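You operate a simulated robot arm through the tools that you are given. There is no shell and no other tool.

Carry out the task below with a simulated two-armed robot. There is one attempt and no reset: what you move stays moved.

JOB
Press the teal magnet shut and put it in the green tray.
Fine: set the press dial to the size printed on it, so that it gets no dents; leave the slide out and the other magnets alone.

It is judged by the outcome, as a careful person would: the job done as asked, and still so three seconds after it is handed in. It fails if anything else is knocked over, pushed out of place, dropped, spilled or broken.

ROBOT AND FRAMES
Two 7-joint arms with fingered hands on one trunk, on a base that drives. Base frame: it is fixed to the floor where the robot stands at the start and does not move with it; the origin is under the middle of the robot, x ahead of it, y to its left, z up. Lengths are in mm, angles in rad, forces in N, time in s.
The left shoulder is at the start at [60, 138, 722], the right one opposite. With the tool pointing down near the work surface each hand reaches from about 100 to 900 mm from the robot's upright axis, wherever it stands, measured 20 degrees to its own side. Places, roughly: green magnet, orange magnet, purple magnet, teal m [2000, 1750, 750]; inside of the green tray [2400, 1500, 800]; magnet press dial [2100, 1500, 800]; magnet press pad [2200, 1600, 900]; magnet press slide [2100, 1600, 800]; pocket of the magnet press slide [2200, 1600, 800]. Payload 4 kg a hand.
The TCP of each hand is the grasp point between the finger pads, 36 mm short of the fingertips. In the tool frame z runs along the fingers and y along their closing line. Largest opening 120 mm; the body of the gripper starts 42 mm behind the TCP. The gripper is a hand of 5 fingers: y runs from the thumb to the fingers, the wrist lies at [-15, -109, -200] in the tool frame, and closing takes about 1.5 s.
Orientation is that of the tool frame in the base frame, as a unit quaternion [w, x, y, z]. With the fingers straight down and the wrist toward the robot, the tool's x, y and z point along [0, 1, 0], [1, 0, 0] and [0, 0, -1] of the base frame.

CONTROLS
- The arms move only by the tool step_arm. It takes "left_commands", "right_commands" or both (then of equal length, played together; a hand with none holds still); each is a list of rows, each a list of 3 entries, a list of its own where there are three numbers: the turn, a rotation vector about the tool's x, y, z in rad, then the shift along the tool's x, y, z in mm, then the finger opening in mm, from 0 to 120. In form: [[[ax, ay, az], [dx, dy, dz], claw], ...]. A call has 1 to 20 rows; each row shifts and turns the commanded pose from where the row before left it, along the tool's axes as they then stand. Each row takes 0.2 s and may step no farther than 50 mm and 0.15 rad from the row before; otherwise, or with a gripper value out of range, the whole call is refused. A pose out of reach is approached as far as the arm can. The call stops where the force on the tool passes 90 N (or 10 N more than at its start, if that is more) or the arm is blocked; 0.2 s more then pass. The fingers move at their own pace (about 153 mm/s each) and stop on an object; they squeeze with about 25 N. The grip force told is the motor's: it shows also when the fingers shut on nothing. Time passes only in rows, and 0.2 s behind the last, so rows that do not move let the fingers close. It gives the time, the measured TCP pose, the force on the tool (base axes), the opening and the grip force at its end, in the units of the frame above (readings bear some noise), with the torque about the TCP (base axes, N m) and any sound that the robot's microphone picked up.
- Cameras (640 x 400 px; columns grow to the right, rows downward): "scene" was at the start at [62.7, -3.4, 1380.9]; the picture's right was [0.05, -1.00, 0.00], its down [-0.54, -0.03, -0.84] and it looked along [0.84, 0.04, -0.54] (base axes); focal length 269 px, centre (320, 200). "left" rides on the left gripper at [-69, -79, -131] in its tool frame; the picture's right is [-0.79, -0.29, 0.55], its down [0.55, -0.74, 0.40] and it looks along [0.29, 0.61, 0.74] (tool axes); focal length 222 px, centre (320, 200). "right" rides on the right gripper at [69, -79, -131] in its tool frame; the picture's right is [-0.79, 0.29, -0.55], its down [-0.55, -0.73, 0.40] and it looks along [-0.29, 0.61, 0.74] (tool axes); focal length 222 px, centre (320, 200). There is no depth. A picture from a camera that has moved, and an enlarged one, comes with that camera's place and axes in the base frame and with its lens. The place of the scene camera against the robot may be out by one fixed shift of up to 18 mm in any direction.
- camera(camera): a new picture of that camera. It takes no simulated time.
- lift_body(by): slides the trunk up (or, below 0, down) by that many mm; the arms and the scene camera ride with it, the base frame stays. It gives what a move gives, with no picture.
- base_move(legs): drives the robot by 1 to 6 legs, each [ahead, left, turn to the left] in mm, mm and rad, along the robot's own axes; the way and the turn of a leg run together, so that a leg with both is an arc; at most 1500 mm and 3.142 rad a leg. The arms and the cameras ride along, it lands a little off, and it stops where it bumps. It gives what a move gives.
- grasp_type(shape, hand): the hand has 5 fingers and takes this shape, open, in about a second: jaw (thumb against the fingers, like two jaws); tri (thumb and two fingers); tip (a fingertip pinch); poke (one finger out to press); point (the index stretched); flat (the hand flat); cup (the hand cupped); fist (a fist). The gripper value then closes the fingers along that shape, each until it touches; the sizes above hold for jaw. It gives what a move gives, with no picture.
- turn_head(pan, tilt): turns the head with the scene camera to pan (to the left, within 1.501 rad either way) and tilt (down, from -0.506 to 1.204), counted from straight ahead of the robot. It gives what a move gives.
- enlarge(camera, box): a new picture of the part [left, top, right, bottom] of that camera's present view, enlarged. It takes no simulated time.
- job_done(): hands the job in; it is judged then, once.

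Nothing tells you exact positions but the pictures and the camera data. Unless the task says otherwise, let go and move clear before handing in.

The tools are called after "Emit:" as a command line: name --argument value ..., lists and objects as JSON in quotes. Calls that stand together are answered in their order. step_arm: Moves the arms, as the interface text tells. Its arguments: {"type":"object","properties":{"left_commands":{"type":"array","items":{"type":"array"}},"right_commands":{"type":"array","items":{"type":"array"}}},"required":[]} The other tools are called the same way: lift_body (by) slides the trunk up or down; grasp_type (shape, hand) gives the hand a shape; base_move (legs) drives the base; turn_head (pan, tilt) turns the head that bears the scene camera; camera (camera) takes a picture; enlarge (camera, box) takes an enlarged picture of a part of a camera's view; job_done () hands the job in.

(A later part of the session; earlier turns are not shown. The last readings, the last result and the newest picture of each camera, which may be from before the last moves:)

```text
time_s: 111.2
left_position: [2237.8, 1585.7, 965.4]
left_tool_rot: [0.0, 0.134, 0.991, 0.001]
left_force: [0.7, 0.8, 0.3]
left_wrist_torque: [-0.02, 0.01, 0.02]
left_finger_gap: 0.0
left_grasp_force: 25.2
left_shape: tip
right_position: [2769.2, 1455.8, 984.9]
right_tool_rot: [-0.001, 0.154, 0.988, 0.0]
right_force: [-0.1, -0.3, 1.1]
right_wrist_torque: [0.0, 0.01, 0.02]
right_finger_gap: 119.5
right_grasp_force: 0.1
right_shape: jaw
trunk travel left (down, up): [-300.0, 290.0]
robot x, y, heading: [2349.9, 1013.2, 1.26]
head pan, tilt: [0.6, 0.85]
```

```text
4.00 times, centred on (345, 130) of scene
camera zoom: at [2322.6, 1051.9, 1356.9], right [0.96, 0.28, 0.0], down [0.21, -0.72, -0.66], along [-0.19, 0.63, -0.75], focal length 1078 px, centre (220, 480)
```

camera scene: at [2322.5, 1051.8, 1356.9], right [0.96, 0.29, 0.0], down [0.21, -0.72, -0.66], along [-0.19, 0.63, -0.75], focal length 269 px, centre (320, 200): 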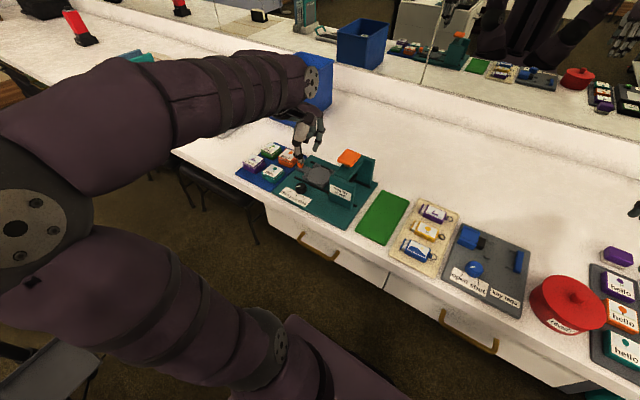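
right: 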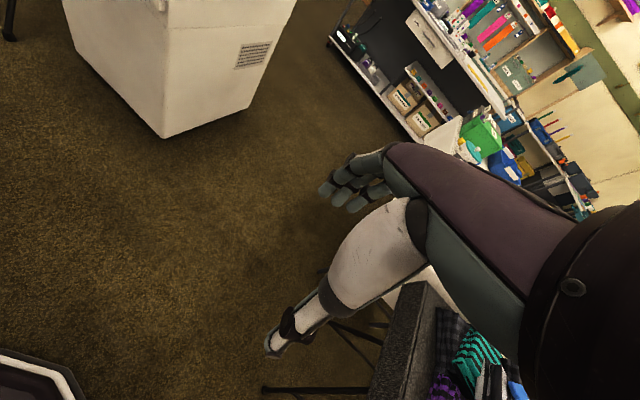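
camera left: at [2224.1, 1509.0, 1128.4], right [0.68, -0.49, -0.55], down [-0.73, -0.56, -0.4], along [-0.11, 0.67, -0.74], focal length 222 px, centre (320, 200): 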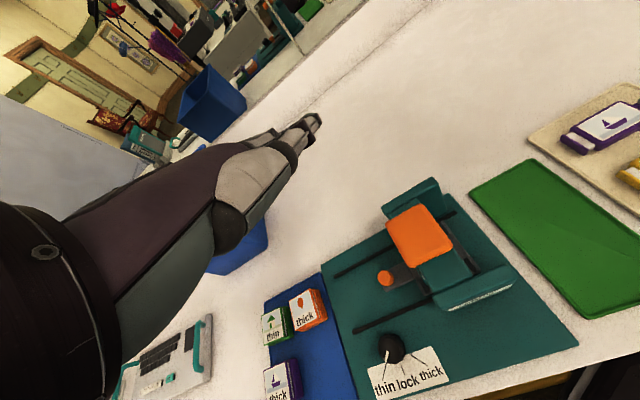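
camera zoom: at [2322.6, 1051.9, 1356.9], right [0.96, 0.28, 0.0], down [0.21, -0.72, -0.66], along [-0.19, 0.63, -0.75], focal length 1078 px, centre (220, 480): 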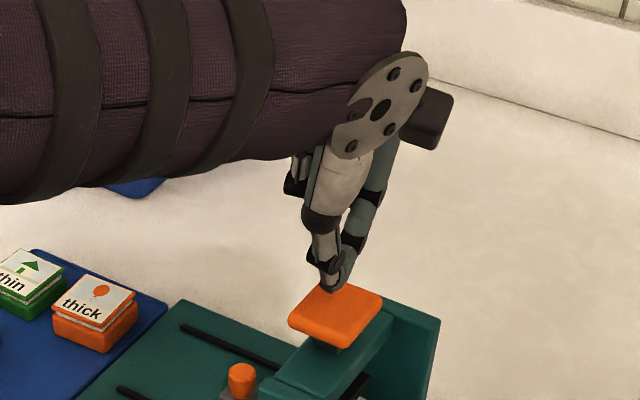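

Tip is over the pad (a few mm left of centre). Shift 4 mm and descend until contact.

Emit:
step_arm --left_commands '[[[0, 0, 0], [-4, 0, 6], 0], [[0, 0, 0], [0, 0, 5], 0], [[0, 0, 0], [0, 0, 0], 0], [[0, 0, 0], [0, 0, 0], 0]]'

Emit:
step_arm --left_commands '[[[0, 0, 0], [0, 0, 3], 0], [[0, 0, 0], [0, 0, 0], 0], [[0, 0, 0], [0, 0, 0], 0]]'

Emit:
step_arm --left_commands '[[[0, 0, 0], [0, 0, 3], 0], [[0, 0, 0], [0, 0, 0], 0], [[0, 0, 0], [0, 0, 0], 0]]'

```text
time_s: 112.2
left_position: [2242.3, 1582.2, 953.3]
left_tool_rot: [0.0, 0.134, 0.991, 0.0]
left_force: [-0.1, 0.1, -1.0]
left_wrist_torque: [0.03, -0.01, 0.02]
left_finger_gap: 0.1
left_grasp_force: 24.8
left_shape: tip
right_position: [2768.8, 1454.8, 985.4]
right_tool_rot: [-0.001, 0.154, 0.988, 0.0]
right_force: [-0.1, 0.1, -0.1]
right_wrist_torque: [0.01, -0.01, 0.02]
right_finger_gap: 119.4
right_grasp_force: 0.0
right_shape: jaw
trunk travel left (down, up): [-300.0, 290.0]
robot x, y, heading: [2350.4, 1014.9, 1.261]
head pan, tilt: [0.6, 0.85]
```

```text
time_s: 113.0
left_position: [2242.4, 1583.6, 951.0]
left_tool_rot: [0.0, 0.135, 0.991, -0.001]
left_force: [-0.1, 0.1, 0.4]
left_wrist_torque: [-0.01, 0.0, 0.01]
left_finger_gap: 0.2
left_grasp_force: 24.7
left_shape: tip
right_position: [2769.2, 1455.2, 985.3]
right_tool_rot: [-0.001, 0.154, 0.988, 0.001]
right_force: [-0.4, 0.7, -0.1]
right_wrist_torque: [0.02, 0.03, -0.03]
right_finger_gap: 119.6
right_grasp_force: 0.0
right_shape: jaw
trunk travel left (down, up): [-300.0, 290.0]
robot x, y, heading: [2347.6, 1017.7, 1.262]
head pan, tilt: [0.6, 0.85]
```

```text
time_s: 113.8
left_position: [2241.4, 1583.8, 947.4]
left_tool_rot: [0.001, 0.135, 0.991, 0.0]
left_force: [0.7, -0.1, 0.8]
left_wrist_torque: [-0.03, 0.0, 0.02]
left_finger_gap: 0.0
left_grasp_force: 24.7
left_shape: tip
right_position: [2770.0, 1454.4, 984.7]
right_tool_rot: [-0.002, 0.155, 0.988, 0.001]
right_force: [0.4, -0.2, 0.2]
right_wrist_torque: [0.01, 0.02, -0.01]
right_finger_gap: 119.7
right_grasp_force: 0.1
right_shape: jaw
trunk travel left (down, up): [-300.0, 290.0]
robot x, y, heading: [2350.2, 1010.8, 1.263]
head pan, tilt: [0.6, 0.85]
```

Emit:
step_arm --left_commands '[[[0, 0, 0], [0, 0, 3], 0], [[0, 0, 0], [0, 0, 0], 0], [[0, 0, 0], [0, 0, 0], 0]]'

Emit:
step_arm --left_commands '[[[0, 0, 0], [0, 0, 3], 0], [[0, 0, 0], [0, 0, 0], 0], [[0, 0, 0], [0, 0, 0], 0]]'

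Emit:
enlarge --camera "scene" --box '[300, 100, 390, 190]'

```text
time_s: 114.6
left_position: [2242.7, 1584.4, 943.9]
left_tool_rot: [-0.001, 0.135, 0.991, 0.0]
left_force: [-0.8, 0.2, 1.6]
left_wrist_torque: [0.0, -0.02, -0.01]
left_finger_gap: 0.1
left_grasp_force: 24.9
left_shape: tip
right_position: [2768.7, 1454.3, 985.3]
right_tool_rot: [-0.001, 0.154, 0.988, 0.0]
right_force: [-0.4, 0.6, -0.7]
right_wrist_torque: [-0.02, 0.04, -0.02]
right_finger_gap: 119.5
right_grasp_force: 0.0
right_shape: jaw
trunk travel left (down, up): [-300.0, 290.0]
robot x, y, heading: [2348.1, 1011.4, 1.261]
head pan, tilt: [0.6, 0.85]
```

```text
time_s: 115.4
left_position: [2242.2, 1583.3, 941.0]
left_tool_rot: [0.0, 0.134, 0.991, 0.0]
left_force: [-0.2, 0.4, 2.1]
left_wrist_torque: [-0.02, 0.0, 0.02]
left_finger_gap: 0.0
left_grasp_force: 25.0
left_shape: tip
right_position: [2768.9, 1454.1, 985.3]
right_tool_rot: [-0.002, 0.155, 0.988, 0.0]
right_force: [-0.1, -0.3, -0.4]
right_wrist_torque: [-0.03, -0.02, 0.03]
right_finger_gap: 120.0
right_grasp_force: 0.1
right_shape: jaw
trunk travel left (down, up): [-300.0, 290.0]
robot x, y, heading: [2349.4, 1014.4, 1.258]
head pan, tilt: [0.6, 0.85]
```

```text
4.44 times, centred on (345, 145) of scene
camera zoom: at [2322.5, 1051.7, 1356.9], right [0.96, 0.29, 0.0], down [0.21, -0.72, -0.66], along [-0.19, 0.63, -0.75], focal length 1198 px, centre (209, 444)
```

zoom: 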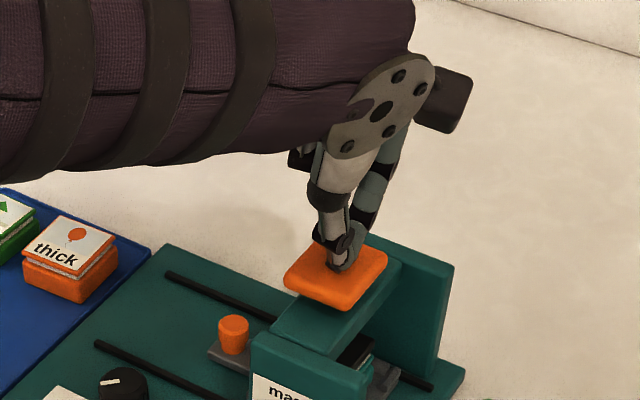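

The pad yields with a soft spring (about 2 N). Continue pressing down.

Emit:
step_arm --left_commands '[[[0, 0, 0], [0, 0, 3], 0], [[0, 0, 0], [0, 0, 3], 0], [[0, 0, 0], [0, 0, 0], 0], [[0, 0, 0], [0, 0, 0], 0]]'

Emit:
step_arm --left_commands '[[[0, 0, 0], [0, 0, 3], 0], [[0, 0, 0], [0, 0, 2], 0], [[0, 0, 0], [0, 0, 0], 0], [[0, 0, 0], [0, 0, 0], 0]]'

Emit:
enlarge --camera "scene" --box '[300, 100, 390, 190]'

```text
time_s: 116.4
left_position: [2242.3, 1583.3, 936.1]
left_tool_rot: [0.0, 0.135, 0.991, 0.001]
left_force: [1.8, 0.9, 5.1]
left_wrist_torque: [0.06, -0.11, 0.0]
left_finger_gap: 0.0
left_grasp_force: 24.8
left_shape: tip
right_position: [2770.1, 1454.2, 985.6]
right_tool_rot: [-0.002, 0.155, 0.988, 0.0]
right_force: [-1.1, 0.9, 0.9]
right_wrist_torque: [-0.02, 0.0, 0.0]
right_finger_gap: 119.8
right_grasp_force: 0.0
right_shape: jaw
trunk travel left (down, up): [-300.0, 290.0]
robot x, y, heading: [2349.6, 1012.8, 1.261]
head pan, tilt: [0.6, 0.85]
```

```text
time_s: 117.4
left_position: [2242.3, 1583.1, 931.0]
left_tool_rot: [0.0, 0.135, 0.991, 0.001]
left_force: [0.9, 3.1, 14.4]
left_wrist_torque: [0.14, -0.11, -0.02]
left_finger_gap: 0.2
left_grasp_force: 25.2
left_shape: tip
right_position: [2769.6, 1454.6, 985.9]
right_tool_rot: [-0.001, 0.154, 0.988, 0.0]
right_force: [0.3, -0.1, 0.3]
right_wrist_torque: [0.03, -0.02, 0.0]
right_finger_gap: 119.4
right_grasp_force: 0.1
right_shape: jaw
trunk travel left (down, up): [-300.0, 290.0]
robot x, y, heading: [2353.5, 1013.2, 1.259]
head pan, tilt: [0.6, 0.85]
```

```text
4.44 times, centred on (345, 145) of scene
camera zoom: at [2322.8, 1051.2, 1357.1], right [0.96, 0.29, 0.0], down [0.21, -0.72, -0.66], along [-0.19, 0.63, -0.75], focal length 1198 px, centre (209, 444)
```

zoom: 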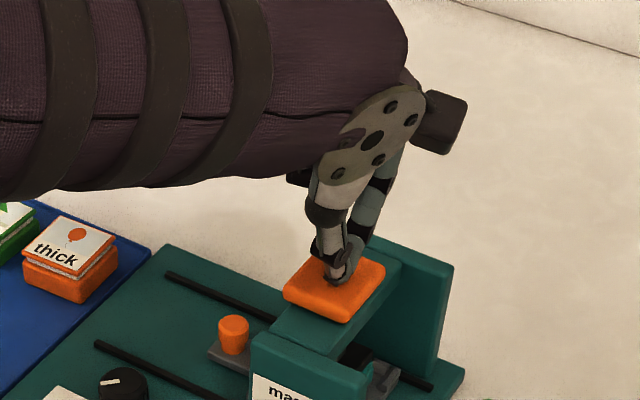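

Force is rising (14 N) — the ram is on the lid. Continue pressing in 2 mm steps.

Emit:
step_arm --left_commands '[[[0, 0, 0], [0, 0, 2], 0], [[0, 0, 0], [0, 0, 0], 0], [[0, 0, 0], [0, 0, 0], 0]]'

Emit:
step_arm --left_commands '[[[0, 0, 0], [0, 0, 2], 0], [[0, 0, 0], [0, 0, 0], 0], [[0, 0, 0], [0, 0, 0], 0]]'

Emit:
step_arm --left_commands '[[[0, 0, 0], [0, 0, 2], 0], [[0, 0, 0], [0, 0, 0], 0], [[0, 0, 0], [0, 0, 0], 0]]'

```text
time_s: 118.2
left_position: [2241.1, 1582.9, 931.3]
left_tool_rot: [0.0, 0.134, 0.991, 0.003]
left_force: [-1.6, 5.6, 27.1]
left_wrist_torque: [0.28, -0.02, 0.02]
left_finger_gap: 0.2
left_grasp_force: 25.8
left_shape: tip
right_position: [2768.6, 1452.9, 986.1]
right_tool_rot: [0.0, 0.156, 0.988, 0.001]
right_force: [0.7, -0.1, -0.9]
right_wrist_torque: [-0.01, -0.04, 0.0]
right_finger_gap: 119.7
right_grasp_force: 0.1
right_shape: jaw
trunk travel left (down, up): [-300.0, 290.0]
robot x, y, heading: [2350.3, 1014.7, 1.256]
head pan, tilt: [0.6, 0.85]
```

```text
time_s: 119.0
left_position: [2243.1, 1583.0, 931.4]
left_tool_rot: [0.001, 0.134, 0.991, 0.004]
left_force: [-4.4, 2.8, 37.5]
left_wrist_torque: [0.08, 0.08, 0.05]
left_finger_gap: 0.0
left_grasp_force: 24.9
left_shape: tip
right_position: [2768.3, 1454.0, 986.7]
right_tool_rot: [-0.001, 0.156, 0.988, 0.001]
right_force: [-0.3, -0.1, -0.4]
right_wrist_torque: [0.04, 0.03, -0.02]
right_finger_gap: 119.8
right_grasp_force: 0.0
right_shape: jaw
trunk travel left (down, up): [-300.0, 290.0]
robot x, y, heading: [2352.4, 1009.7, 1.264]
head pan, tilt: [0.6, 0.85]
```

```text
time_s: 119.8
left_position: [2242.7, 1584.1, 931.5]
left_tool_rot: [0.001, 0.133, 0.991, 0.007]
left_force: [-4.5, -0.6, 47.7]
left_wrist_torque: [-0.04, 0.05, 0.05]
left_finger_gap: 0.0
left_grasp_force: 24.8
left_shape: tip
right_position: [2770.1, 1451.9, 986.7]
right_tool_rot: [-0.001, 0.154, 0.988, 0.0]
right_force: [-0.7, 0.2, 0.4]
right_wrist_torque: [0.02, -0.01, -0.01]
right_finger_gap: 119.9
right_grasp_force: 0.0
right_shape: jaw
trunk travel left (down, up): [-300.0, 290.0]
robot x, y, heading: [2351.8, 1014.2, 1.261]
head pan, tilt: [0.6, 0.85]
```

The pad is at a hard resistance (48 N, no more travel). Let me look at the magnet under the ram before pushing harder.

Emit:
enlarge --camera "scene" --box '[320, 140, 380, 190]'

Emit:
enlarge --camera "left" --box '[300, 180, 460, 320]'

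```text
8.00 times, centred on (350, 165) of scene
camera zoom: at [2322.7, 1048.7, 1357.2], right [0.96, 0.28, 0.0], down [0.21, -0.72, -0.66], along [-0.19, 0.63, -0.75], focal length 2156 px, centre (80, 480)
```

zoom: 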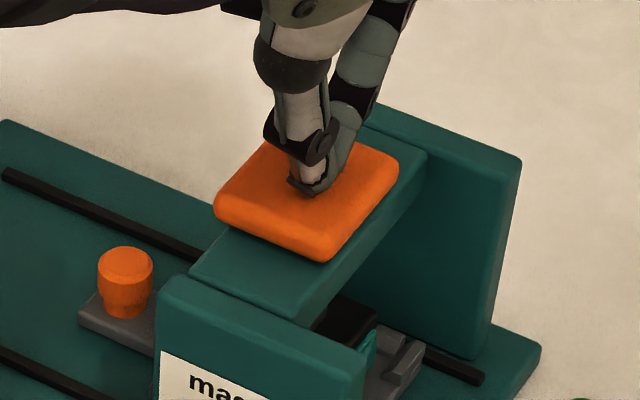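

```text
2.86 times, centred on (380, 250) of left
camera zoom: at [2288.0, 1488.3, 1061.6], right [0.68, -0.48, -0.55], down [-0.72, -0.56, -0.41], along [-0.11, 0.68, -0.73], focal length 635 px, centre (149, 57)
```

zoom: 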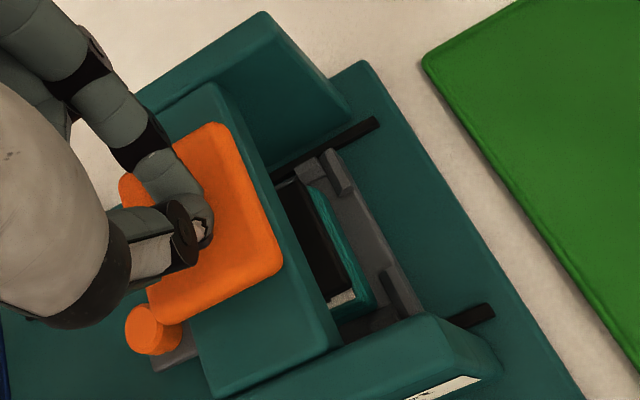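

The ram is down on the lid with the pad near the bridge. I'll press on up to about 75 N to make sure it closes, watching for a click.

Emit:
step_arm --left_commands '[[[0, 0, 0], [0, 0, 2], 0], [[0, 0, 0], [0, 0, 0], 0], [[0, 0, 0], [0, 0, 0], 0]]'

Emit:
step_arm --left_commands '[[[0, 0, 0], [0, 0, 2], 0], [[0, 0, 0], [0, 0, 0], 0], [[0, 0, 0], [0, 0, 0], 0]]'

```text
time_s: 120.6
left_position: [2242.0, 1584.1, 929.8]
left_tool_rot: [0.002, 0.133, 0.991, 0.009]
left_force: [-0.8, -1.8, 58.0]
left_wrist_torque: [-0.24, -0.06, 0.0]
left_finger_gap: 0.0
left_grasp_force: 24.8
left_shape: tip
right_position: [2769.8, 1451.5, 986.3]
right_tool_rot: [-0.001, 0.154, 0.988, 0.002]
right_force: [0.3, 0.6, 0.0]
right_wrist_torque: [-0.01, -0.01, 0.03]
right_finger_gap: 119.5
right_grasp_force: 0.0
right_shape: jaw
trunk travel left (down, up): [-300.0, 290.0]
robot x, y, heading: [2349.1, 1011.5, 1.259]
head pan, tilt: [0.6, 0.85]
```

```text
time_s: 121.4
left_position: [2242.4, 1584.2, 930.6]
left_tool_rot: [0.001, 0.133, 0.991, 0.01]
left_force: [-2.3, -4.4, 65.8]
left_wrist_torque: [-0.37, -0.1, -0.03]
left_finger_gap: 0.0
left_grasp_force: 25.0
left_shape: tip
right_position: [2769.8, 1451.9, 986.5]
right_tool_rot: [-0.001, 0.155, 0.988, 0.002]
right_force: [-0.1, 0.1, 0.6]
right_wrist_torque: [-0.05, -0.02, 0.01]
right_finger_gap: 119.6
right_grasp_force: 0.1
right_shape: jaw
trunk travel left (down, up): [-300.0, 290.0]
robot x, y, heading: [2352.3, 1009.3, 1.261]
head pan, tilt: [0.6, 0.85]
```

It's firmly against a stop at 66 N; the lid gap (~5 mm of travel) has been taken up. Now release upward and look.

Emit:
step_arm --left_commands '[[[0, 0, 0], [0, 0, -10], 0], [[0, 0, 0], [0, 0, -10], 0], [[0, 0, 0], [0, 0, -15], 0], [[0, 0, 0], [0, 0, -25], 0], [[0, 0, 0], [0, 0, -15], 0], [[0, 0, 0], [0, 0, 0], 0]]'

Emit:
enlarge --camera "scene" --box '[320, 140, 380, 190]'

Emit:
enlarge --camera "left" --box '[300, 180, 460, 320]'

```text
time_s: 122.8
left_position: [2242.6, 1583.5, 995.4]
left_tool_rot: [0.0, 0.134, 0.991, -0.001]
left_force: [0.3, 0.2, 0.3]
left_wrist_torque: [-0.05, 0.03, 0.0]
left_finger_gap: 0.0
left_grasp_force: 25.2
left_shape: tip
right_position: [2770.0, 1454.2, 985.0]
right_tool_rot: [-0.001, 0.155, 0.988, 0.0]
right_force: [0.5, 0.2, -0.9]
right_wrist_torque: [-0.01, -0.04, 0.0]
right_finger_gap: 119.7
right_grasp_force: 0.0
right_shape: jaw
trunk travel left (down, up): [-300.0, 290.0]
robot x, y, heading: [2346.9, 1014.2, 1.261]
head pan, tilt: [0.6, 0.85]
```

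```text
8.00 times, centred on (350, 165) of scene
camera zoom: at [2322.6, 1051.8, 1356.9], right [0.96, 0.28, 0.0], down [0.21, -0.72, -0.66], along [-0.19, 0.63, -0.75], focal length 2156 px, centre (80, 480)
```

zoom: 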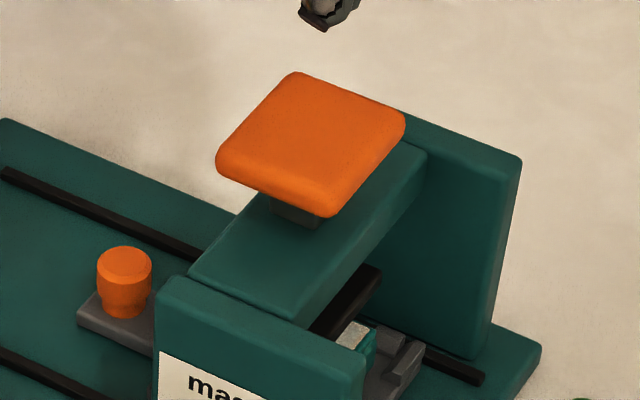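

```text
2.86 times, centred on (380, 250) of left
camera zoom: at [2287.4, 1489.1, 1126.7], right [0.68, -0.49, -0.55], down [-0.73, -0.56, -0.4], along [-0.11, 0.67, -0.74], focal length 635 px, centre (149, 57)
```

zoom: 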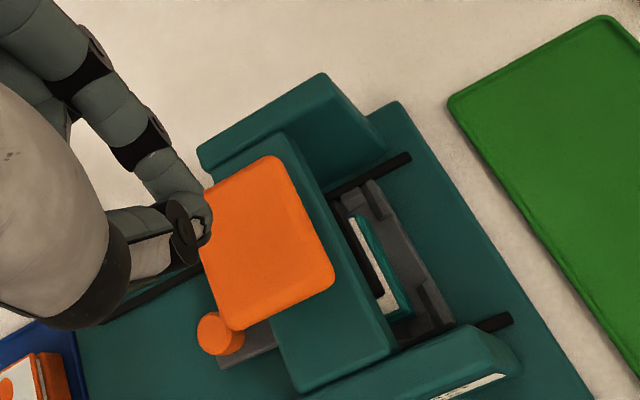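

The pad sprang back. Now go back over the slide knob (was held at [2176, 1602]), open, descend and grip it to pull the slide out.

Emit:
step_arm --left_commands '[[[0, 0, 0], [23, 0, 0], 20], [[0, 0, 0], [23, 0, 0], 44], [[0, 0, 0], [22.6, 0.2, 0], 44], [[0, 0, 0], [0, 0, 40], 44], [[0, 0, 0], [0, 0, 40], 44], [[0, 0, 0], [0, 0, 0], 44]]'

Emit:
enlarge --camera "left" --box '[250, 160, 450, 320]'

Emit:
enlarge --camera "scene" --box '[290, 110, 380, 190]'

```text
time_s: 124.2
left_position: [2177.0, 1603.0, 915.1]
left_tool_rot: [0.0, 0.134, 0.991, 0.0]
left_force: [0.0, 0.1, -0.4]
left_wrist_torque: [-0.02, -0.04, 0.01]
left_finger_gap: 43.9
left_grasp_force: 0.1
left_shape: tip
right_position: [2769.8, 1454.1, 985.0]
right_tool_rot: [0.0, 0.155, 0.988, 0.0]
right_force: [-0.2, -0.1, 1.0]
right_wrist_torque: [0.03, -0.03, -0.04]
right_finger_gap: 119.7
right_grasp_force: 0.0
right_shape: jaw
trunk travel left (down, up): [-300.0, 290.0]
robot x, y, heading: [2352.8, 1012.4, 1.258]
head pan, tilt: [0.6, 0.85]
```

```text
2.50 times, centred on (350, 240) of left
camera zoom: at [2222.4, 1507.8, 1047.1], right [0.68, -0.49, -0.55], down [-0.73, -0.56, -0.4], along [-0.11, 0.67, -0.74], focal length 555 px, centre (245, 100)
```

zoom: 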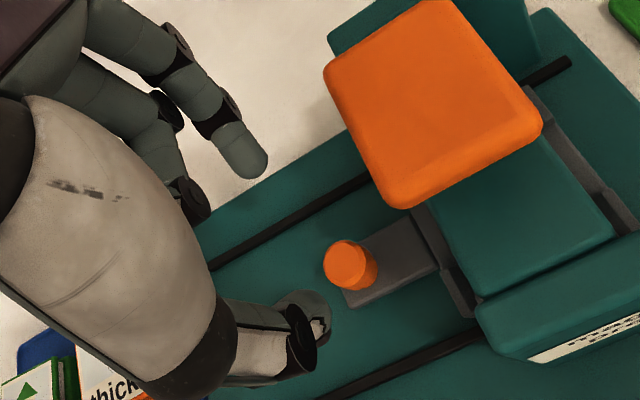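

```text
5.00 times, centred on (335, 150) of scene
camera zoom: at [2322.5, 1052.0, 1356.9], right [0.96, 0.29, 0.0], down [0.21, -0.72, -0.66], along [-0.19, 0.63, -0.75], focal length 1347 px, centre (245, 450)
```

zoom: 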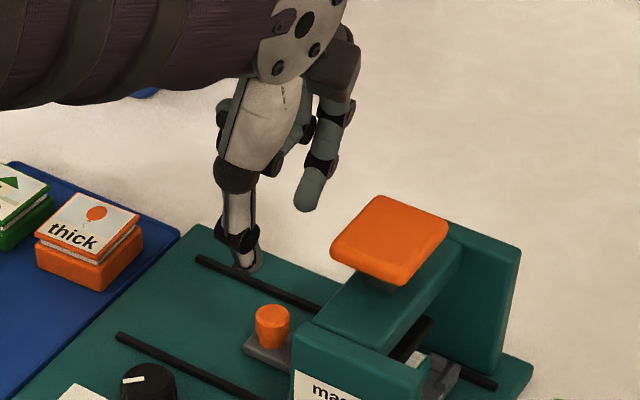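

The knob is right under the tool axis. Descend 65 mm and grip.

Emit:
step_arm --left_commands '[[[0, 0, 0], [1, 0, 25], 46], [[0, 0, 0], [0, 0, 20], 46], [[0, 0, 0], [0, 0, 12], 46], [[0, 0, 0], [0, 0, 8], 46], [[0, 0, 0], [0, 0, 0], 46], [[0, 0, 0], [0, 0, 0], 35], [[0, 0, 0], [0, 0, 0], 22], [[0, 0, 0], [0, 0, 0], 8], [[0, 0, 0], [0, 0, 0], 8], [[0, 0, 0], [0, 0, 0], 8]]'

Emit:
enlarge --camera "scene" --box '[290, 110, 380, 190]'

```text
time_s: 126.4
left_position: [2175.5, 1602.6, 849.5]
left_tool_rot: [-0.001, 0.135, 0.991, 0.0]
left_force: [1.4, 5.1, 3.0]
left_wrist_torque: [0.16, -0.09, -0.02]
left_finger_gap: 9.6
left_grasp_force: 0.1
left_shape: tip
right_position: [2769.7, 1453.7, 984.9]
right_tool_rot: [-0.001, 0.155, 0.988, 0.001]
right_force: [-0.2, 1.1, -0.3]
right_wrist_torque: [-0.03, -0.01, -0.02]
right_finger_gap: 119.6
right_grasp_force: 0.0
right_shape: jaw
trunk travel left (down, up): [-300.0, 290.0]
robot x, y, heading: [2348.6, 1012.2, 1.256]
head pan, tilt: [0.6, 0.85]
```

```text
5.00 times, centred on (335, 150) of scene
camera zoom: at [2322.8, 1052.1, 1357.0], right [0.96, 0.28, 0.0], down [0.21, -0.72, -0.66], along [-0.19, 0.63, -0.75], focal length 1347 px, centre (245, 450)
```

zoom: 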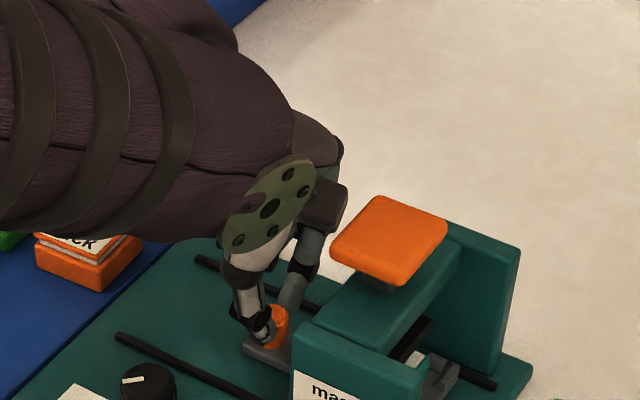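

Emit:
step_arm --left_commands '[[[0, 0, 0], [0, 0, 0], 2], [[0, 0, 0], [0, 0, 0], 2], [[0, 0, 0], [0, 0, 0], 2]]'

Emit:
enlarge --camera "left" --box '[260, 160, 420, 300]'

```text
time_s: 127.2
left_position: [2175.7, 1601.6, 851.4]
left_tool_rot: [0.0, 0.135, 0.991, 0.001]
left_force: [0.7, 6.2, 15.9]
left_wrist_torque: [0.33, -0.07, -0.03]
left_finger_gap: 10.6
left_grasp_force: 25.3
left_shape: tip
right_position: [2769.3, 1453.5, 984.9]
right_tool_rot: [-0.001, 0.154, 0.988, 0.001]
right_force: [-0.1, -0.3, -0.8]
right_wrist_torque: [0.0, -0.01, 0.03]
right_finger_gap: 119.8
right_grasp_force: 0.1
right_shape: jaw
trunk travel left (down, up): [-300.0, 290.0]
robot x, y, heading: [2348.9, 1010.2, 1.254]
head pan, tilt: [0.6, 0.85]
```

```text
2.86 times, centred on (340, 230) of left
camera zoom: at [2221.5, 1507.8, 983.4], right [0.68, -0.49, -0.55], down [-0.73, -0.56, -0.4], along [-0.11, 0.67, -0.73], focal length 635 px, centre (263, 114)
```

zoom: 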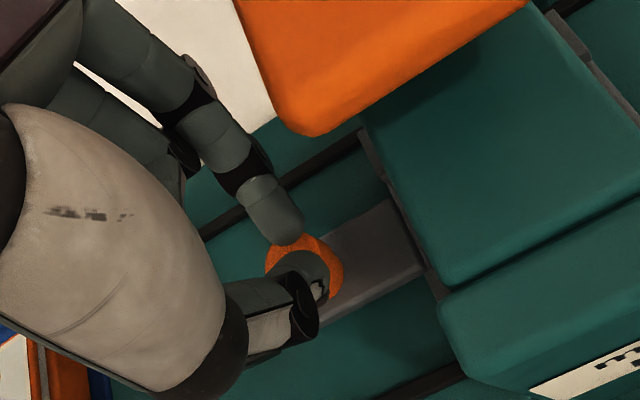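

Gripped with 25 N. Pull the slide out a few millimetres and check it follows.

Emit:
step_arm --left_commands '[[[0, 0, 0], [4, 0, 0], 2], [[0, 0, 0], [5, 0, 0], 2], [[0, 0, 0], [5, 0, 0], 2], [[0, 0, 0], [0, 0, 0], 2]]'

Emit:
enlarge --camera "left" --box '[260, 160, 420, 300]'

Emit:
enlarge --camera "scene" --box '[290, 110, 380, 190]'

```text
time_s: 128.2
left_position: [2161.8, 1607.1, 851.0]
left_tool_rot: [0.0, 0.135, 0.991, 0.002]
left_force: [2.3, 9.0, 22.0]
left_wrist_torque: [0.5, -0.15, 0.0]
left_finger_gap: 10.6
left_grasp_force: 24.8
left_shape: tip
right_position: [2770.1, 1453.7, 984.8]
right_tool_rot: [-0.001, 0.154, 0.988, 0.0]
right_force: [-0.2, 0.8, -0.3]
right_wrist_torque: [0.0, -0.01, -0.01]
right_finger_gap: 119.8
right_grasp_force: 0.1
right_shape: jaw
trunk travel left (down, up): [-300.0, 290.0]
robot x, y, heading: [2348.7, 1013.8, 1.26]
head pan, tilt: [0.6, 0.85]
```

```text
2.86 times, centred on (340, 230) of left
camera zoom: at [2207.9, 1511.7, 983.4], right [0.68, -0.49, -0.55], down [-0.73, -0.56, -0.4], along [-0.11, 0.67, -0.73], focal length 635 px, centre (263, 114)
```

zoom: 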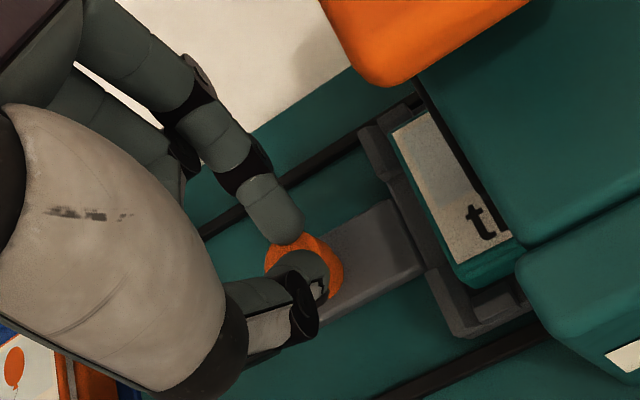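

```text
5.00 times, centred on (335, 150) of scene
camera zoom: at [2323.3, 1051.1, 1357.1], right [0.96, 0.28, 0.0], down [0.21, -0.72, -0.66], along [-0.19, 0.63, -0.75], focal length 1347 px, centre (245, 450)
```

zoom: 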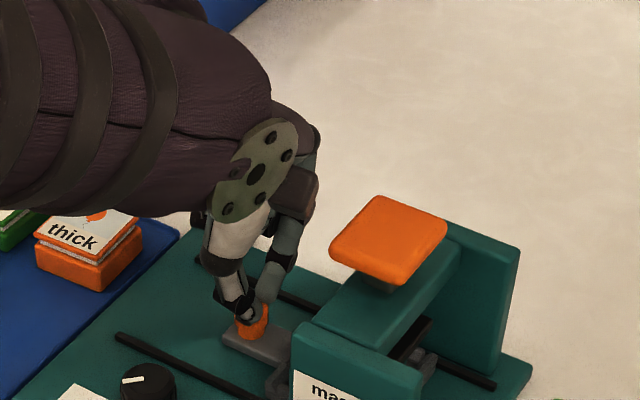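

The slide follows. I relieve the vertical load slightly and keep pulling.

Emit:
step_arm --left_commands '[[[0, 0, 0], [4, 0.7, -1.5], 2], [[0, 0, 0], [6, 0, 0], 2], [[0, 0, 0], [6, 0, 0], 2], [[0, 0, 0], [6, 0, 0], 2], [[0, 0, 0], [6, 0, 0], 2], [[0, 0, 0], [6, 0, 0], 2], [[0, 0, 0], [0, 0, 0], 2]]'

Emit:
enlarge --camera "scene" --box '[290, 110, 380, 190]'

```text
time_s: 129.8
left_position: [2130.1, 1615.8, 851.5]
left_tool_rot: [0.0, 0.135, 0.991, 0.002]
left_force: [3.5, 11.9, 17.2]
left_wrist_torque: [0.71, -0.23, -0.03]
left_finger_gap: 10.3
left_grasp_force: 25.1
left_shape: tip
right_position: [2770.3, 1454.4, 985.6]
right_tool_rot: [-0.001, 0.155, 0.988, 0.0]
right_force: [-0.3, -0.1, 0.0]
right_wrist_torque: [-0.01, 0.01, 0.0]
right_finger_gap: 119.6
right_grasp_force: 0.1
right_shape: jaw
trunk travel left (down, up): [-300.0, 290.0]
robot x, y, heading: [2350.3, 1010.9, 1.258]
head pan, tilt: [0.6, 0.85]
```

```text
5.00 times, centred on (335, 150) of scene
camera zoom: at [2323.3, 1051.7, 1357.0], right [0.96, 0.28, 0.0], down [0.21, -0.72, -0.66], along [-0.19, 0.63, -0.75], focal length 1347 px, centre (245, 450)
```

zoom: 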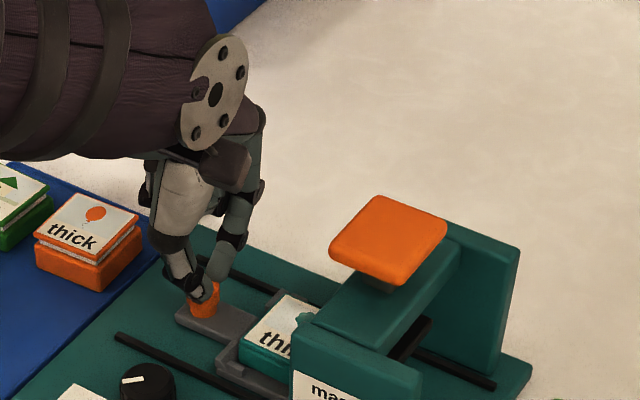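

Good. Continue with a small y relief toward the out stop (about 45 mm left).

Emit:
step_arm --left_commands '[[[0, 0, 0], [4, 1.3, 0], 2], [[0, 0, 0], [6, 0.1, 0], 2], [[0, 0, 0], [6, 0.1, 0], 2], [[0, 0, 0], [6, 0.1, 0], 2], [[0, 0, 0], [6, 0.1, 0], 2], [[0, 0, 0], [6, 0.1, 0], 2], [[0, 0, 0], [0, 0, 0], 2]]'

Emit:
step_arm --left_commands '[[[0, 0, 0], [4, 0, 0], 2], [[0, 0, 0], [3, 0, 0], 2], [[0, 0, 0], [0, 0, 0], 2]]'

Emit:
enlarge --camera "scene" --box '[270, 120, 370, 200]'

```text
time_s: 131.4
left_position: [2096.0, 1626.0, 852.4]
left_tool_rot: [-0.001, 0.134, 0.991, 0.001]
left_force: [1.2, 5.6, 15.9]
left_wrist_torque: [0.34, -0.1, -0.02]
left_finger_gap: 10.1
left_grasp_force: 25.5
left_shape: tip
right_position: [2769.3, 1452.7, 985.0]
right_tool_rot: [-0.001, 0.155, 0.988, 0.0]
right_force: [-0.1, -0.5, 0.4]
right_wrist_torque: [0.0, -0.02, -0.02]
right_finger_gap: 119.9
right_grasp_force: 0.0
right_shape: jaw
trunk travel left (down, up): [-300.0, 290.0]
robot x, y, heading: [2347.9, 1011.5, 1.255]
head pan, tilt: [0.6, 0.85]
```

```text
time_s: 132.2
left_position: [2089.4, 1626.1, 852.2]
left_tool_rot: [0.0, 0.134, 0.991, 0.001]
left_force: [0.4, 5.4, 17.6]
left_wrist_torque: [0.29, -0.03, -0.02]
left_finger_gap: 10.3
left_grasp_force: 24.8
left_shape: tip
right_position: [2769.4, 1454.4, 985.9]
right_tool_rot: [-0.002, 0.155, 0.988, -0.001]
right_force: [-0.4, -0.8, 0.1]
right_wrist_torque: [0.0, -0.02, -0.01]
right_finger_gap: 119.9
right_grasp_force: 0.1
right_shape: jaw
trunk travel left (down, up): [-300.0, 290.0]
robot x, y, heading: [2349.5, 1006.2, 1.26]
head pan, tilt: [0.6, 0.85]
```

```text
5.00 times, centred on (320, 160) of scene
camera zoom: at [2323.1, 1051.1, 1357.0], right [0.96, 0.28, 0.0], down [0.21, -0.72, -0.66], along [-0.19, 0.63, -0.75], focal length 1347 px, centre (320, 400)
```

zoom: 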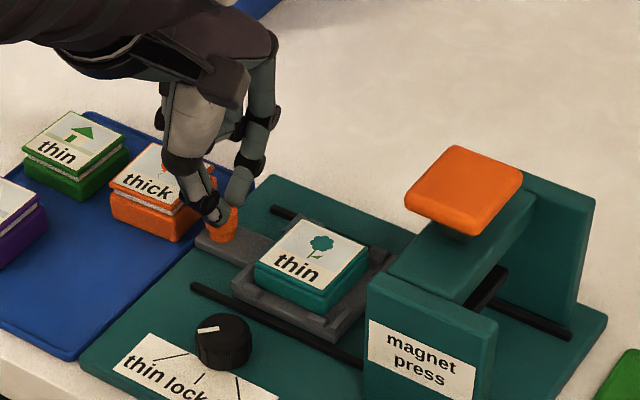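

The magnet is shut — no white gap any more. A few more mm to the out stop.

Emit:
step_arm --left_commands '[[[0, 0, 0], [2, 0.3, 0], 2], [[0, 0, 0], [2, 0, 0], 2], [[0, 0, 0], [0, 0, 0], 2], [[0, 0, 0], [0, 0, 0], 2]]'

Emit:
enlarge --camera "scene" --box '[285, 140, 345, 190]'

```text
time_s: 133.2
left_position: [2087.2, 1627.4, 852.8]
left_tool_rot: [0.0, 0.135, 0.991, 0.001]
left_force: [11.4, 0.7, 19.1]
left_wrist_torque: [0.14, -0.42, -0.07]
left_finger_gap: 10.5
left_grasp_force: 25.0
left_shape: tip
right_position: [2771.3, 1453.3, 985.0]
right_tool_rot: [0.0, 0.155, 0.988, 0.001]
right_force: [-0.4, 0.3, -0.4]
right_wrist_torque: [0.0, -0.02, 0.03]
right_finger_gap: 119.6
right_grasp_force: 0.0
right_shape: jaw
trunk travel left (down, up): [-300.0, 290.0]
robot x, y, heading: [2350.5, 1010.2, 1.258]
head pan, tilt: [0.6, 0.85]
```

```text
8.00 times, centred on (315, 165) of scene
camera zoom: at [2324.2, 1050.6, 1357.1], right [0.96, 0.28, 0.0], down [0.21, -0.72, -0.66], along [-0.19, 0.63, -0.75], focal length 2156 px, centre (360, 480)
```

zoom: 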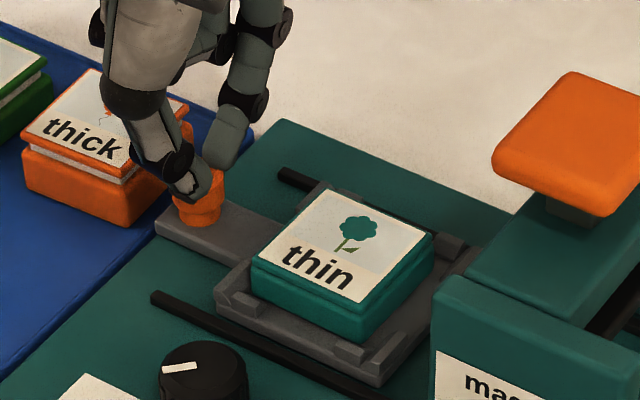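

Slide is at its out stop and the magnet is shut. Release the knob and lift.

Emit:
step_arm --left_commands '[[[0, 0, 0], [0, 0, 0], 15], [[0, 0, 0], [0, 0, 0], 30], [[0, 0, 0], [0, 0, 0], 44], [[0, 0, 0], [0, 0, 0], 44], [[0, 0, 0], [0, 0, -15], 44], [[0, 0, 0], [0, 0, -30], 44], [[0, 0, 0], [0, 0, -35], 50], [[0, 0, 0], [0, 0, 0], 50]]'

Emit:
enlarge --camera "left" --box '[300, 120, 500, 300]'

Emit:
enlarge --camera "scene" --box '[270, 120, 370, 200]'

```text
time_s: 135.0
left_position: [2087.4, 1630.0, 932.2]
left_tool_rot: [0.0, 0.134, 0.991, 0.0]
left_force: [-0.3, 1.3, 0.3]
left_wrist_torque: [0.03, -0.01, 0.02]
left_finger_gap: 49.9
left_grasp_force: 0.0
left_shape: tip
right_position: [2769.6, 1454.1, 985.1]
right_tool_rot: [-0.001, 0.155, 0.988, 0.0]
right_force: [0.3, 0.0, -0.1]
right_wrist_torque: [0.03, 0.0, 0.0]
right_finger_gap: 119.5
right_grasp_force: 0.1
right_shape: jaw
trunk travel left (down, up): [-300.0, 290.0]
robot x, y, heading: [2352.6, 1012.7, 1.262]
head pan, tilt: [0.6, 0.85]
```

```text
2.22 times, centred on (400, 210) of left
camera zoom: at [2133.3, 1534.8, 1064.1], right [0.68, -0.49, -0.55], down [-0.73, -0.56, -0.4], along [-0.11, 0.67, -0.74], focal length 494 px, centre (142, 178)
```

zoom: 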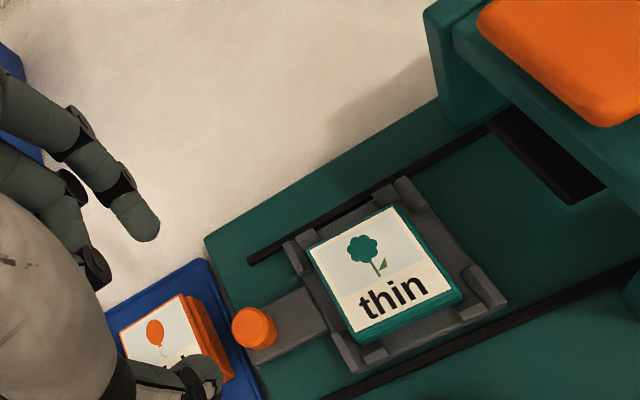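

```text
5.00 times, centred on (320, 160) of scene
camera zoom: at [2322.6, 1051.8, 1356.9], right [0.96, 0.28, 0.0], down [0.21, -0.72, -0.66], along [-0.19, 0.63, -0.75], focal length 1347 px, centre (320, 400)
```

zoom: 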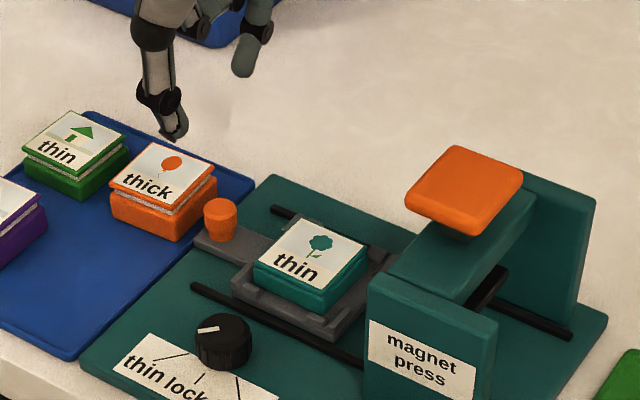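

Now to the magnet in the pocket: move over its centre, yaw back by +0.035, and hover to check.

Emit:
step_arm --left_commands '[[[0, 0, 0], [-22.3, -0.3, 0], 52], [[0, 0, 0], [-22.3, -0.3, 0], 52], [[0, 0, 0], [-22.3, -0.3, 0], 52], [[0, 0, 0.035], [0, 0, 0], 52], [[0, 0, 0], [0, 0, 20], 52], [[0, 0, 0], [0, 0, 20], 52], [[0, 0, 0], [0, 0, 0], 52]]'

Emit:
enlarge --camera "left" --box '[250, 150, 420, 310]'

Emit:
enlarge --camera "scene" --box '[280, 110, 360, 190]'

```text
time_s: 136.6
left_position: [2150.9, 1610.5, 892.9]
left_tool_rot: [0.0, 0.153, 0.988, 0.0]
left_force: [0.3, -0.1, 0.5]
left_wrist_torque: [0.02, 0.02, 0.0]
left_finger_gap: 51.8
left_grasp_force: 0.1
left_shape: tip
right_position: [2768.6, 1454.8, 986.2]
right_tool_rot: [-0.001, 0.155, 0.988, 0.001]
right_force: [-0.2, -0.4, 0.8]
right_wrist_torque: [-0.01, 0.0, 0.01]
right_finger_gap: 119.9
right_grasp_force: 0.0
right_shape: jaw
trunk travel left (down, up): [-300.0, 290.0]
robot x, y, heading: [2350.3, 1014.8, 1.259]
head pan, tilt: [0.6, 0.85]
```

```text
2.50 times, centred on (335, 230) of left
camera zoom: at [2193.4, 1514.5, 1024.0], right [0.66, -0.51, -0.55], down [-0.74, -0.54, -0.4], along [-0.09, 0.67, -0.74], focal length 555 px, centre (282, 125)
```

zoom: 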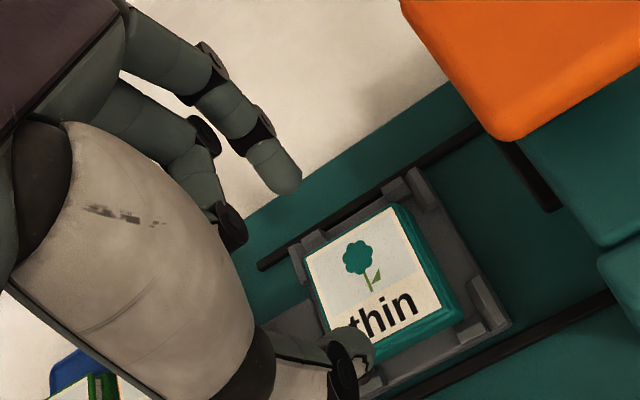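

```text
5.00 times, centred on (320, 150) of scene
camera zoom: at [2322.5, 1051.9, 1356.9], right [0.96, 0.28, 0.0], down [0.21, -0.72, -0.66], along [-0.19, 0.63, -0.75], focal length 1347 px, centre (320, 450)
```

zoom: 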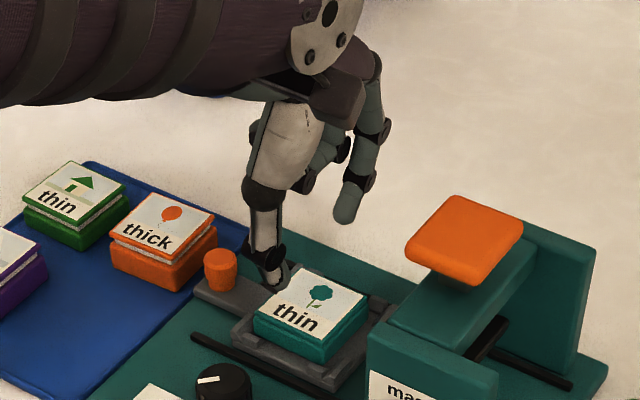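

Aligned within about 1–2 mm. Descend to just above grasp height, watching force.

Emit:
step_arm --left_commands '[[[0, 0, 0], [0, -0.7, 15], 52], [[0, 0, 0], [0, 0, 14], 52], [[0, 0, 0], [0, 0, 10], 52], [[0, 0, 0], [0, 0, 0], 52], [[0, 0, 0], [0, 0, 0], 52]]'

Emit:
enlarge --camera "left" --box '[260, 160, 400, 300]'

Emit:
enlarge --camera "scene" --box '[290, 125, 350, 185]'

```text
time_s: 137.8
left_position: [2150.5, 1609.4, 853.5]
left_tool_rot: [0.0, 0.153, 0.988, 0.0]
left_force: [-0.8, 0.0, -1.2]
left_wrist_torque: [0.01, 0.0, -0.05]
left_finger_gap: 51.7
left_grasp_force: 0.2
left_shape: tip
right_position: [2769.6, 1454.6, 985.6]
right_tool_rot: [0.0, 0.155, 0.988, 0.0]
right_force: [-0.6, 0.1, -0.5]
right_wrist_torque: [-0.02, 0.0, 0.05]
right_finger_gap: 119.7
right_grasp_force: 0.1
right_shape: jaw
trunk travel left (down, up): [-300.0, 290.0]
robot x, y, heading: [2349.0, 1015.5, 1.256]
head pan, tilt: [0.6, 0.85]
```

```text
2.86 times, centred on (330, 230) of left
camera zoom: at [2192.1, 1514.1, 985.3], right [0.66, -0.51, -0.55], down [-0.74, -0.54, -0.4], along [-0.09, 0.67, -0.74], focal length 635 px, centre (291, 114)
```

zoom: 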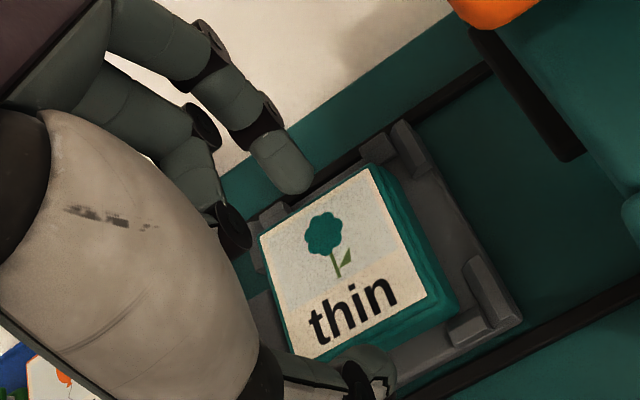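

```text
6.67 times, centred on (320, 155) of scene
camera zoom: at [2322.6, 1051.9, 1356.9], right [0.96, 0.28, 0.0], down [0.21, -0.72, -0.66], along [-0.19, 0.63, -0.75], focal length 1796 px, centre (320, 500)
```

zoom: 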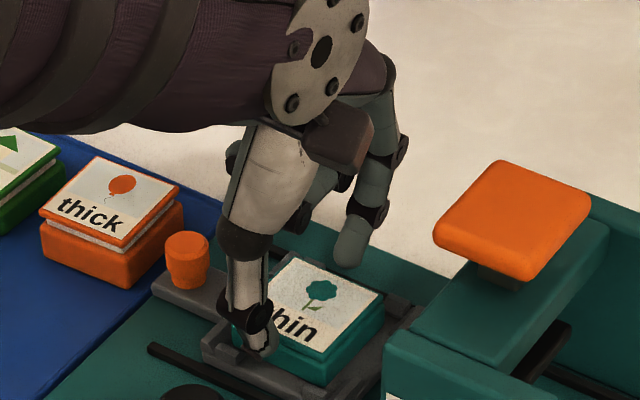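

The index side looks tight; I'll shift +1.5 mm in y, open to 56, and go down to grasp height gently.

Emit:
step_arm --left_commands '[[[0, 0, 0], [0, 1.5, 0], 56], [[0, 0, 0], [0, 0, 5], 56], [[0, 0, 0], [0, 0, 0], 56], [[0, 0, 0], [0, 0, 0], 56]]'

Emit:
step_arm --left_commands '[[[0, 0, 0], [0, 0, 5], 56], [[0, 0, 0], [0, 0, 0], 56], [[0, 0, 0], [0, 0, 0], 56]]'

Emit:
step_arm --left_commands '[[[0, 0, 0], [0, 0, 4], 56], [[0, 0, 0], [0, 0, 0], 56], [[0, 0, 0], [0, 0, 0], 56]]'

Emit:
enlarge --camera "left" --box '[260, 160, 400, 300]'

```text
time_s: 138.8
left_position: [2150.0, 1611.5, 847.8]
left_tool_rot: [0.001, 0.151, 0.989, 0.0]
left_force: [0.4, -0.2, -0.4]
left_wrist_torque: [-0.01, -0.04, 0.02]
left_finger_gap: 55.5
left_grasp_force: 0.0
left_shape: tip
right_position: [2770.3, 1455.1, 984.6]
right_tool_rot: [-0.001, 0.154, 0.988, 0.0]
right_force: [-0.6, 0.4, 0.1]
right_wrist_torque: [-0.02, 0.01, -0.02]
right_finger_gap: 119.5
right_grasp_force: 0.1
right_shape: jaw
trunk travel left (down, up): [-300.0, 290.0]
robot x, y, heading: [2352.0, 1012.4, 1.259]
head pan, tilt: [0.6, 0.85]
```

```text
time_s: 139.6
left_position: [2151.0, 1610.0, 843.0]
left_tool_rot: [0.0, 0.152, 0.988, 0.0]
left_force: [0.3, 0.7, 0.1]
left_wrist_torque: [-0.02, -0.02, 0.0]
left_finger_gap: 55.9
left_grasp_force: 0.0
left_shape: tip
right_position: [2768.7, 1453.2, 984.3]
right_tool_rot: [-0.001, 0.155, 0.988, 0.0]
right_force: [-1.0, -0.6, 0.0]
right_wrist_torque: [0.0, 0.03, -0.01]
right_finger_gap: 119.8
right_grasp_force: 0.1
right_shape: jaw
trunk travel left (down, up): [-300.0, 290.0]
robot x, y, heading: [2351.0, 1014.3, 1.26]
head pan, tilt: [0.6, 0.85]
```

```text
time_s: 140.4
left_position: [2150.5, 1611.3, 838.5]
left_tool_rot: [-0.001, 0.153, 0.988, 0.001]
left_force: [0.3, -0.4, 0.4]
left_wrist_torque: [0.01, -0.04, -0.01]
left_finger_gap: 55.7
left_grasp_force: 0.0
left_shape: tip
right_position: [2770.1, 1454.5, 985.5]
right_tool_rot: [0.0, 0.155, 0.988, 0.0]
right_force: [-0.4, 0.3, 0.0]
right_wrist_torque: [-0.01, 0.02, 0.01]
right_finger_gap: 119.8
right_grasp_force: 0.1
right_shape: jaw
trunk travel left (down, up): [-300.0, 290.0]
robot x, y, heading: [2348.5, 1010.0, 1.257]
head pan, tilt: [0.6, 0.85]
```

```text
2.86 times, centred on (330, 230) of left
camera zoom: at [2193.3, 1515.5, 970.3], right [0.66, -0.51, -0.55], down [-0.74, -0.54, -0.4], along [-0.09, 0.67, -0.74], focal length 635 px, centre (291, 114)
```

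zoom: 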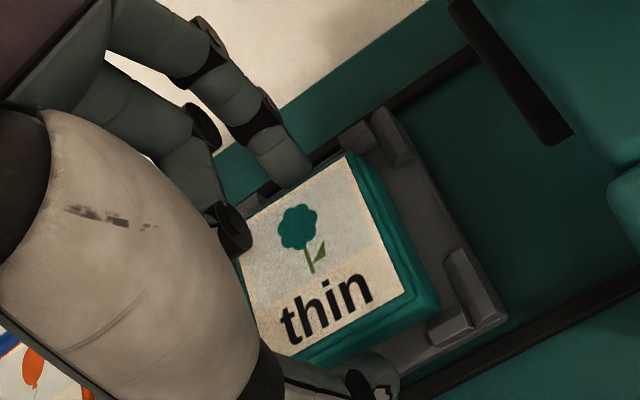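

No contact; index is behind the magnet, thumb in front. Close the fingers on it.

Emit:
step_arm --left_commands '[[[0, 0, 0], [0, 0, 0.5], 50], [[0, 0, 0], [0, 0, 0], 45], [[0, 0, 0], [0, 0, 0], 40], [[0, 0, 0], [0, 0, 0], 32], [[0, 0, 0], [0, 0, 0], 25], [[0, 0, 0], [0, 0, 0], 25], [[0, 0, 0], [0, 0, 0], 25]]'

Emit:
enlarge --camera "left" --box '[260, 160, 400, 300]'

```text
time_s: 142.0
left_position: [2151.9, 1611.2, 838.2]
left_tool_rot: [0.001, 0.152, 0.988, 0.0]
left_force: [-0.3, -0.1, 0.9]
left_wrist_torque: [-0.03, -0.02, -0.01]
left_finger_gap: 43.9
left_grasp_force: 24.9
left_shape: tip
right_position: [2768.7, 1455.4, 985.9]
right_tool_rot: [0.0, 0.155, 0.988, 0.0]
right_force: [0.1, 1.0, -0.1]
right_wrist_torque: [0.02, 0.04, 0.02]
right_finger_gap: 119.6
right_grasp_force: 0.0
right_shape: jaw
trunk travel left (down, up): [-300.0, 290.0]
robot x, y, heading: [2350.7, 1013.1, 1.26]
head pan, tilt: [0.6, 0.85]
```

```text
2.86 times, centred on (330, 230) of left
camera zoom: at [2193.3, 1515.3, 969.9], right [0.66, -0.51, -0.55], down [-0.74, -0.54, -0.4], along [-0.09, 0.67, -0.74], focal length 635 px, centre (291, 114)
```

zoom: 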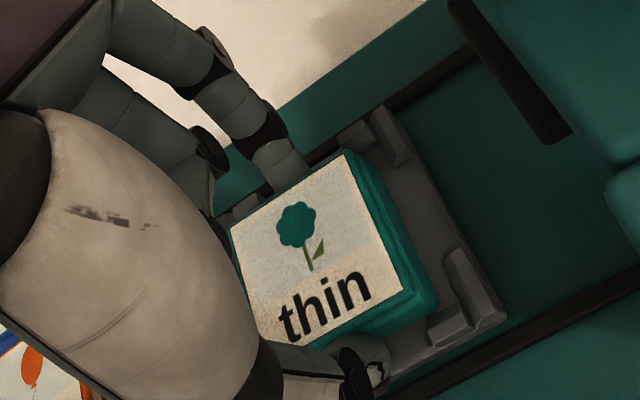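

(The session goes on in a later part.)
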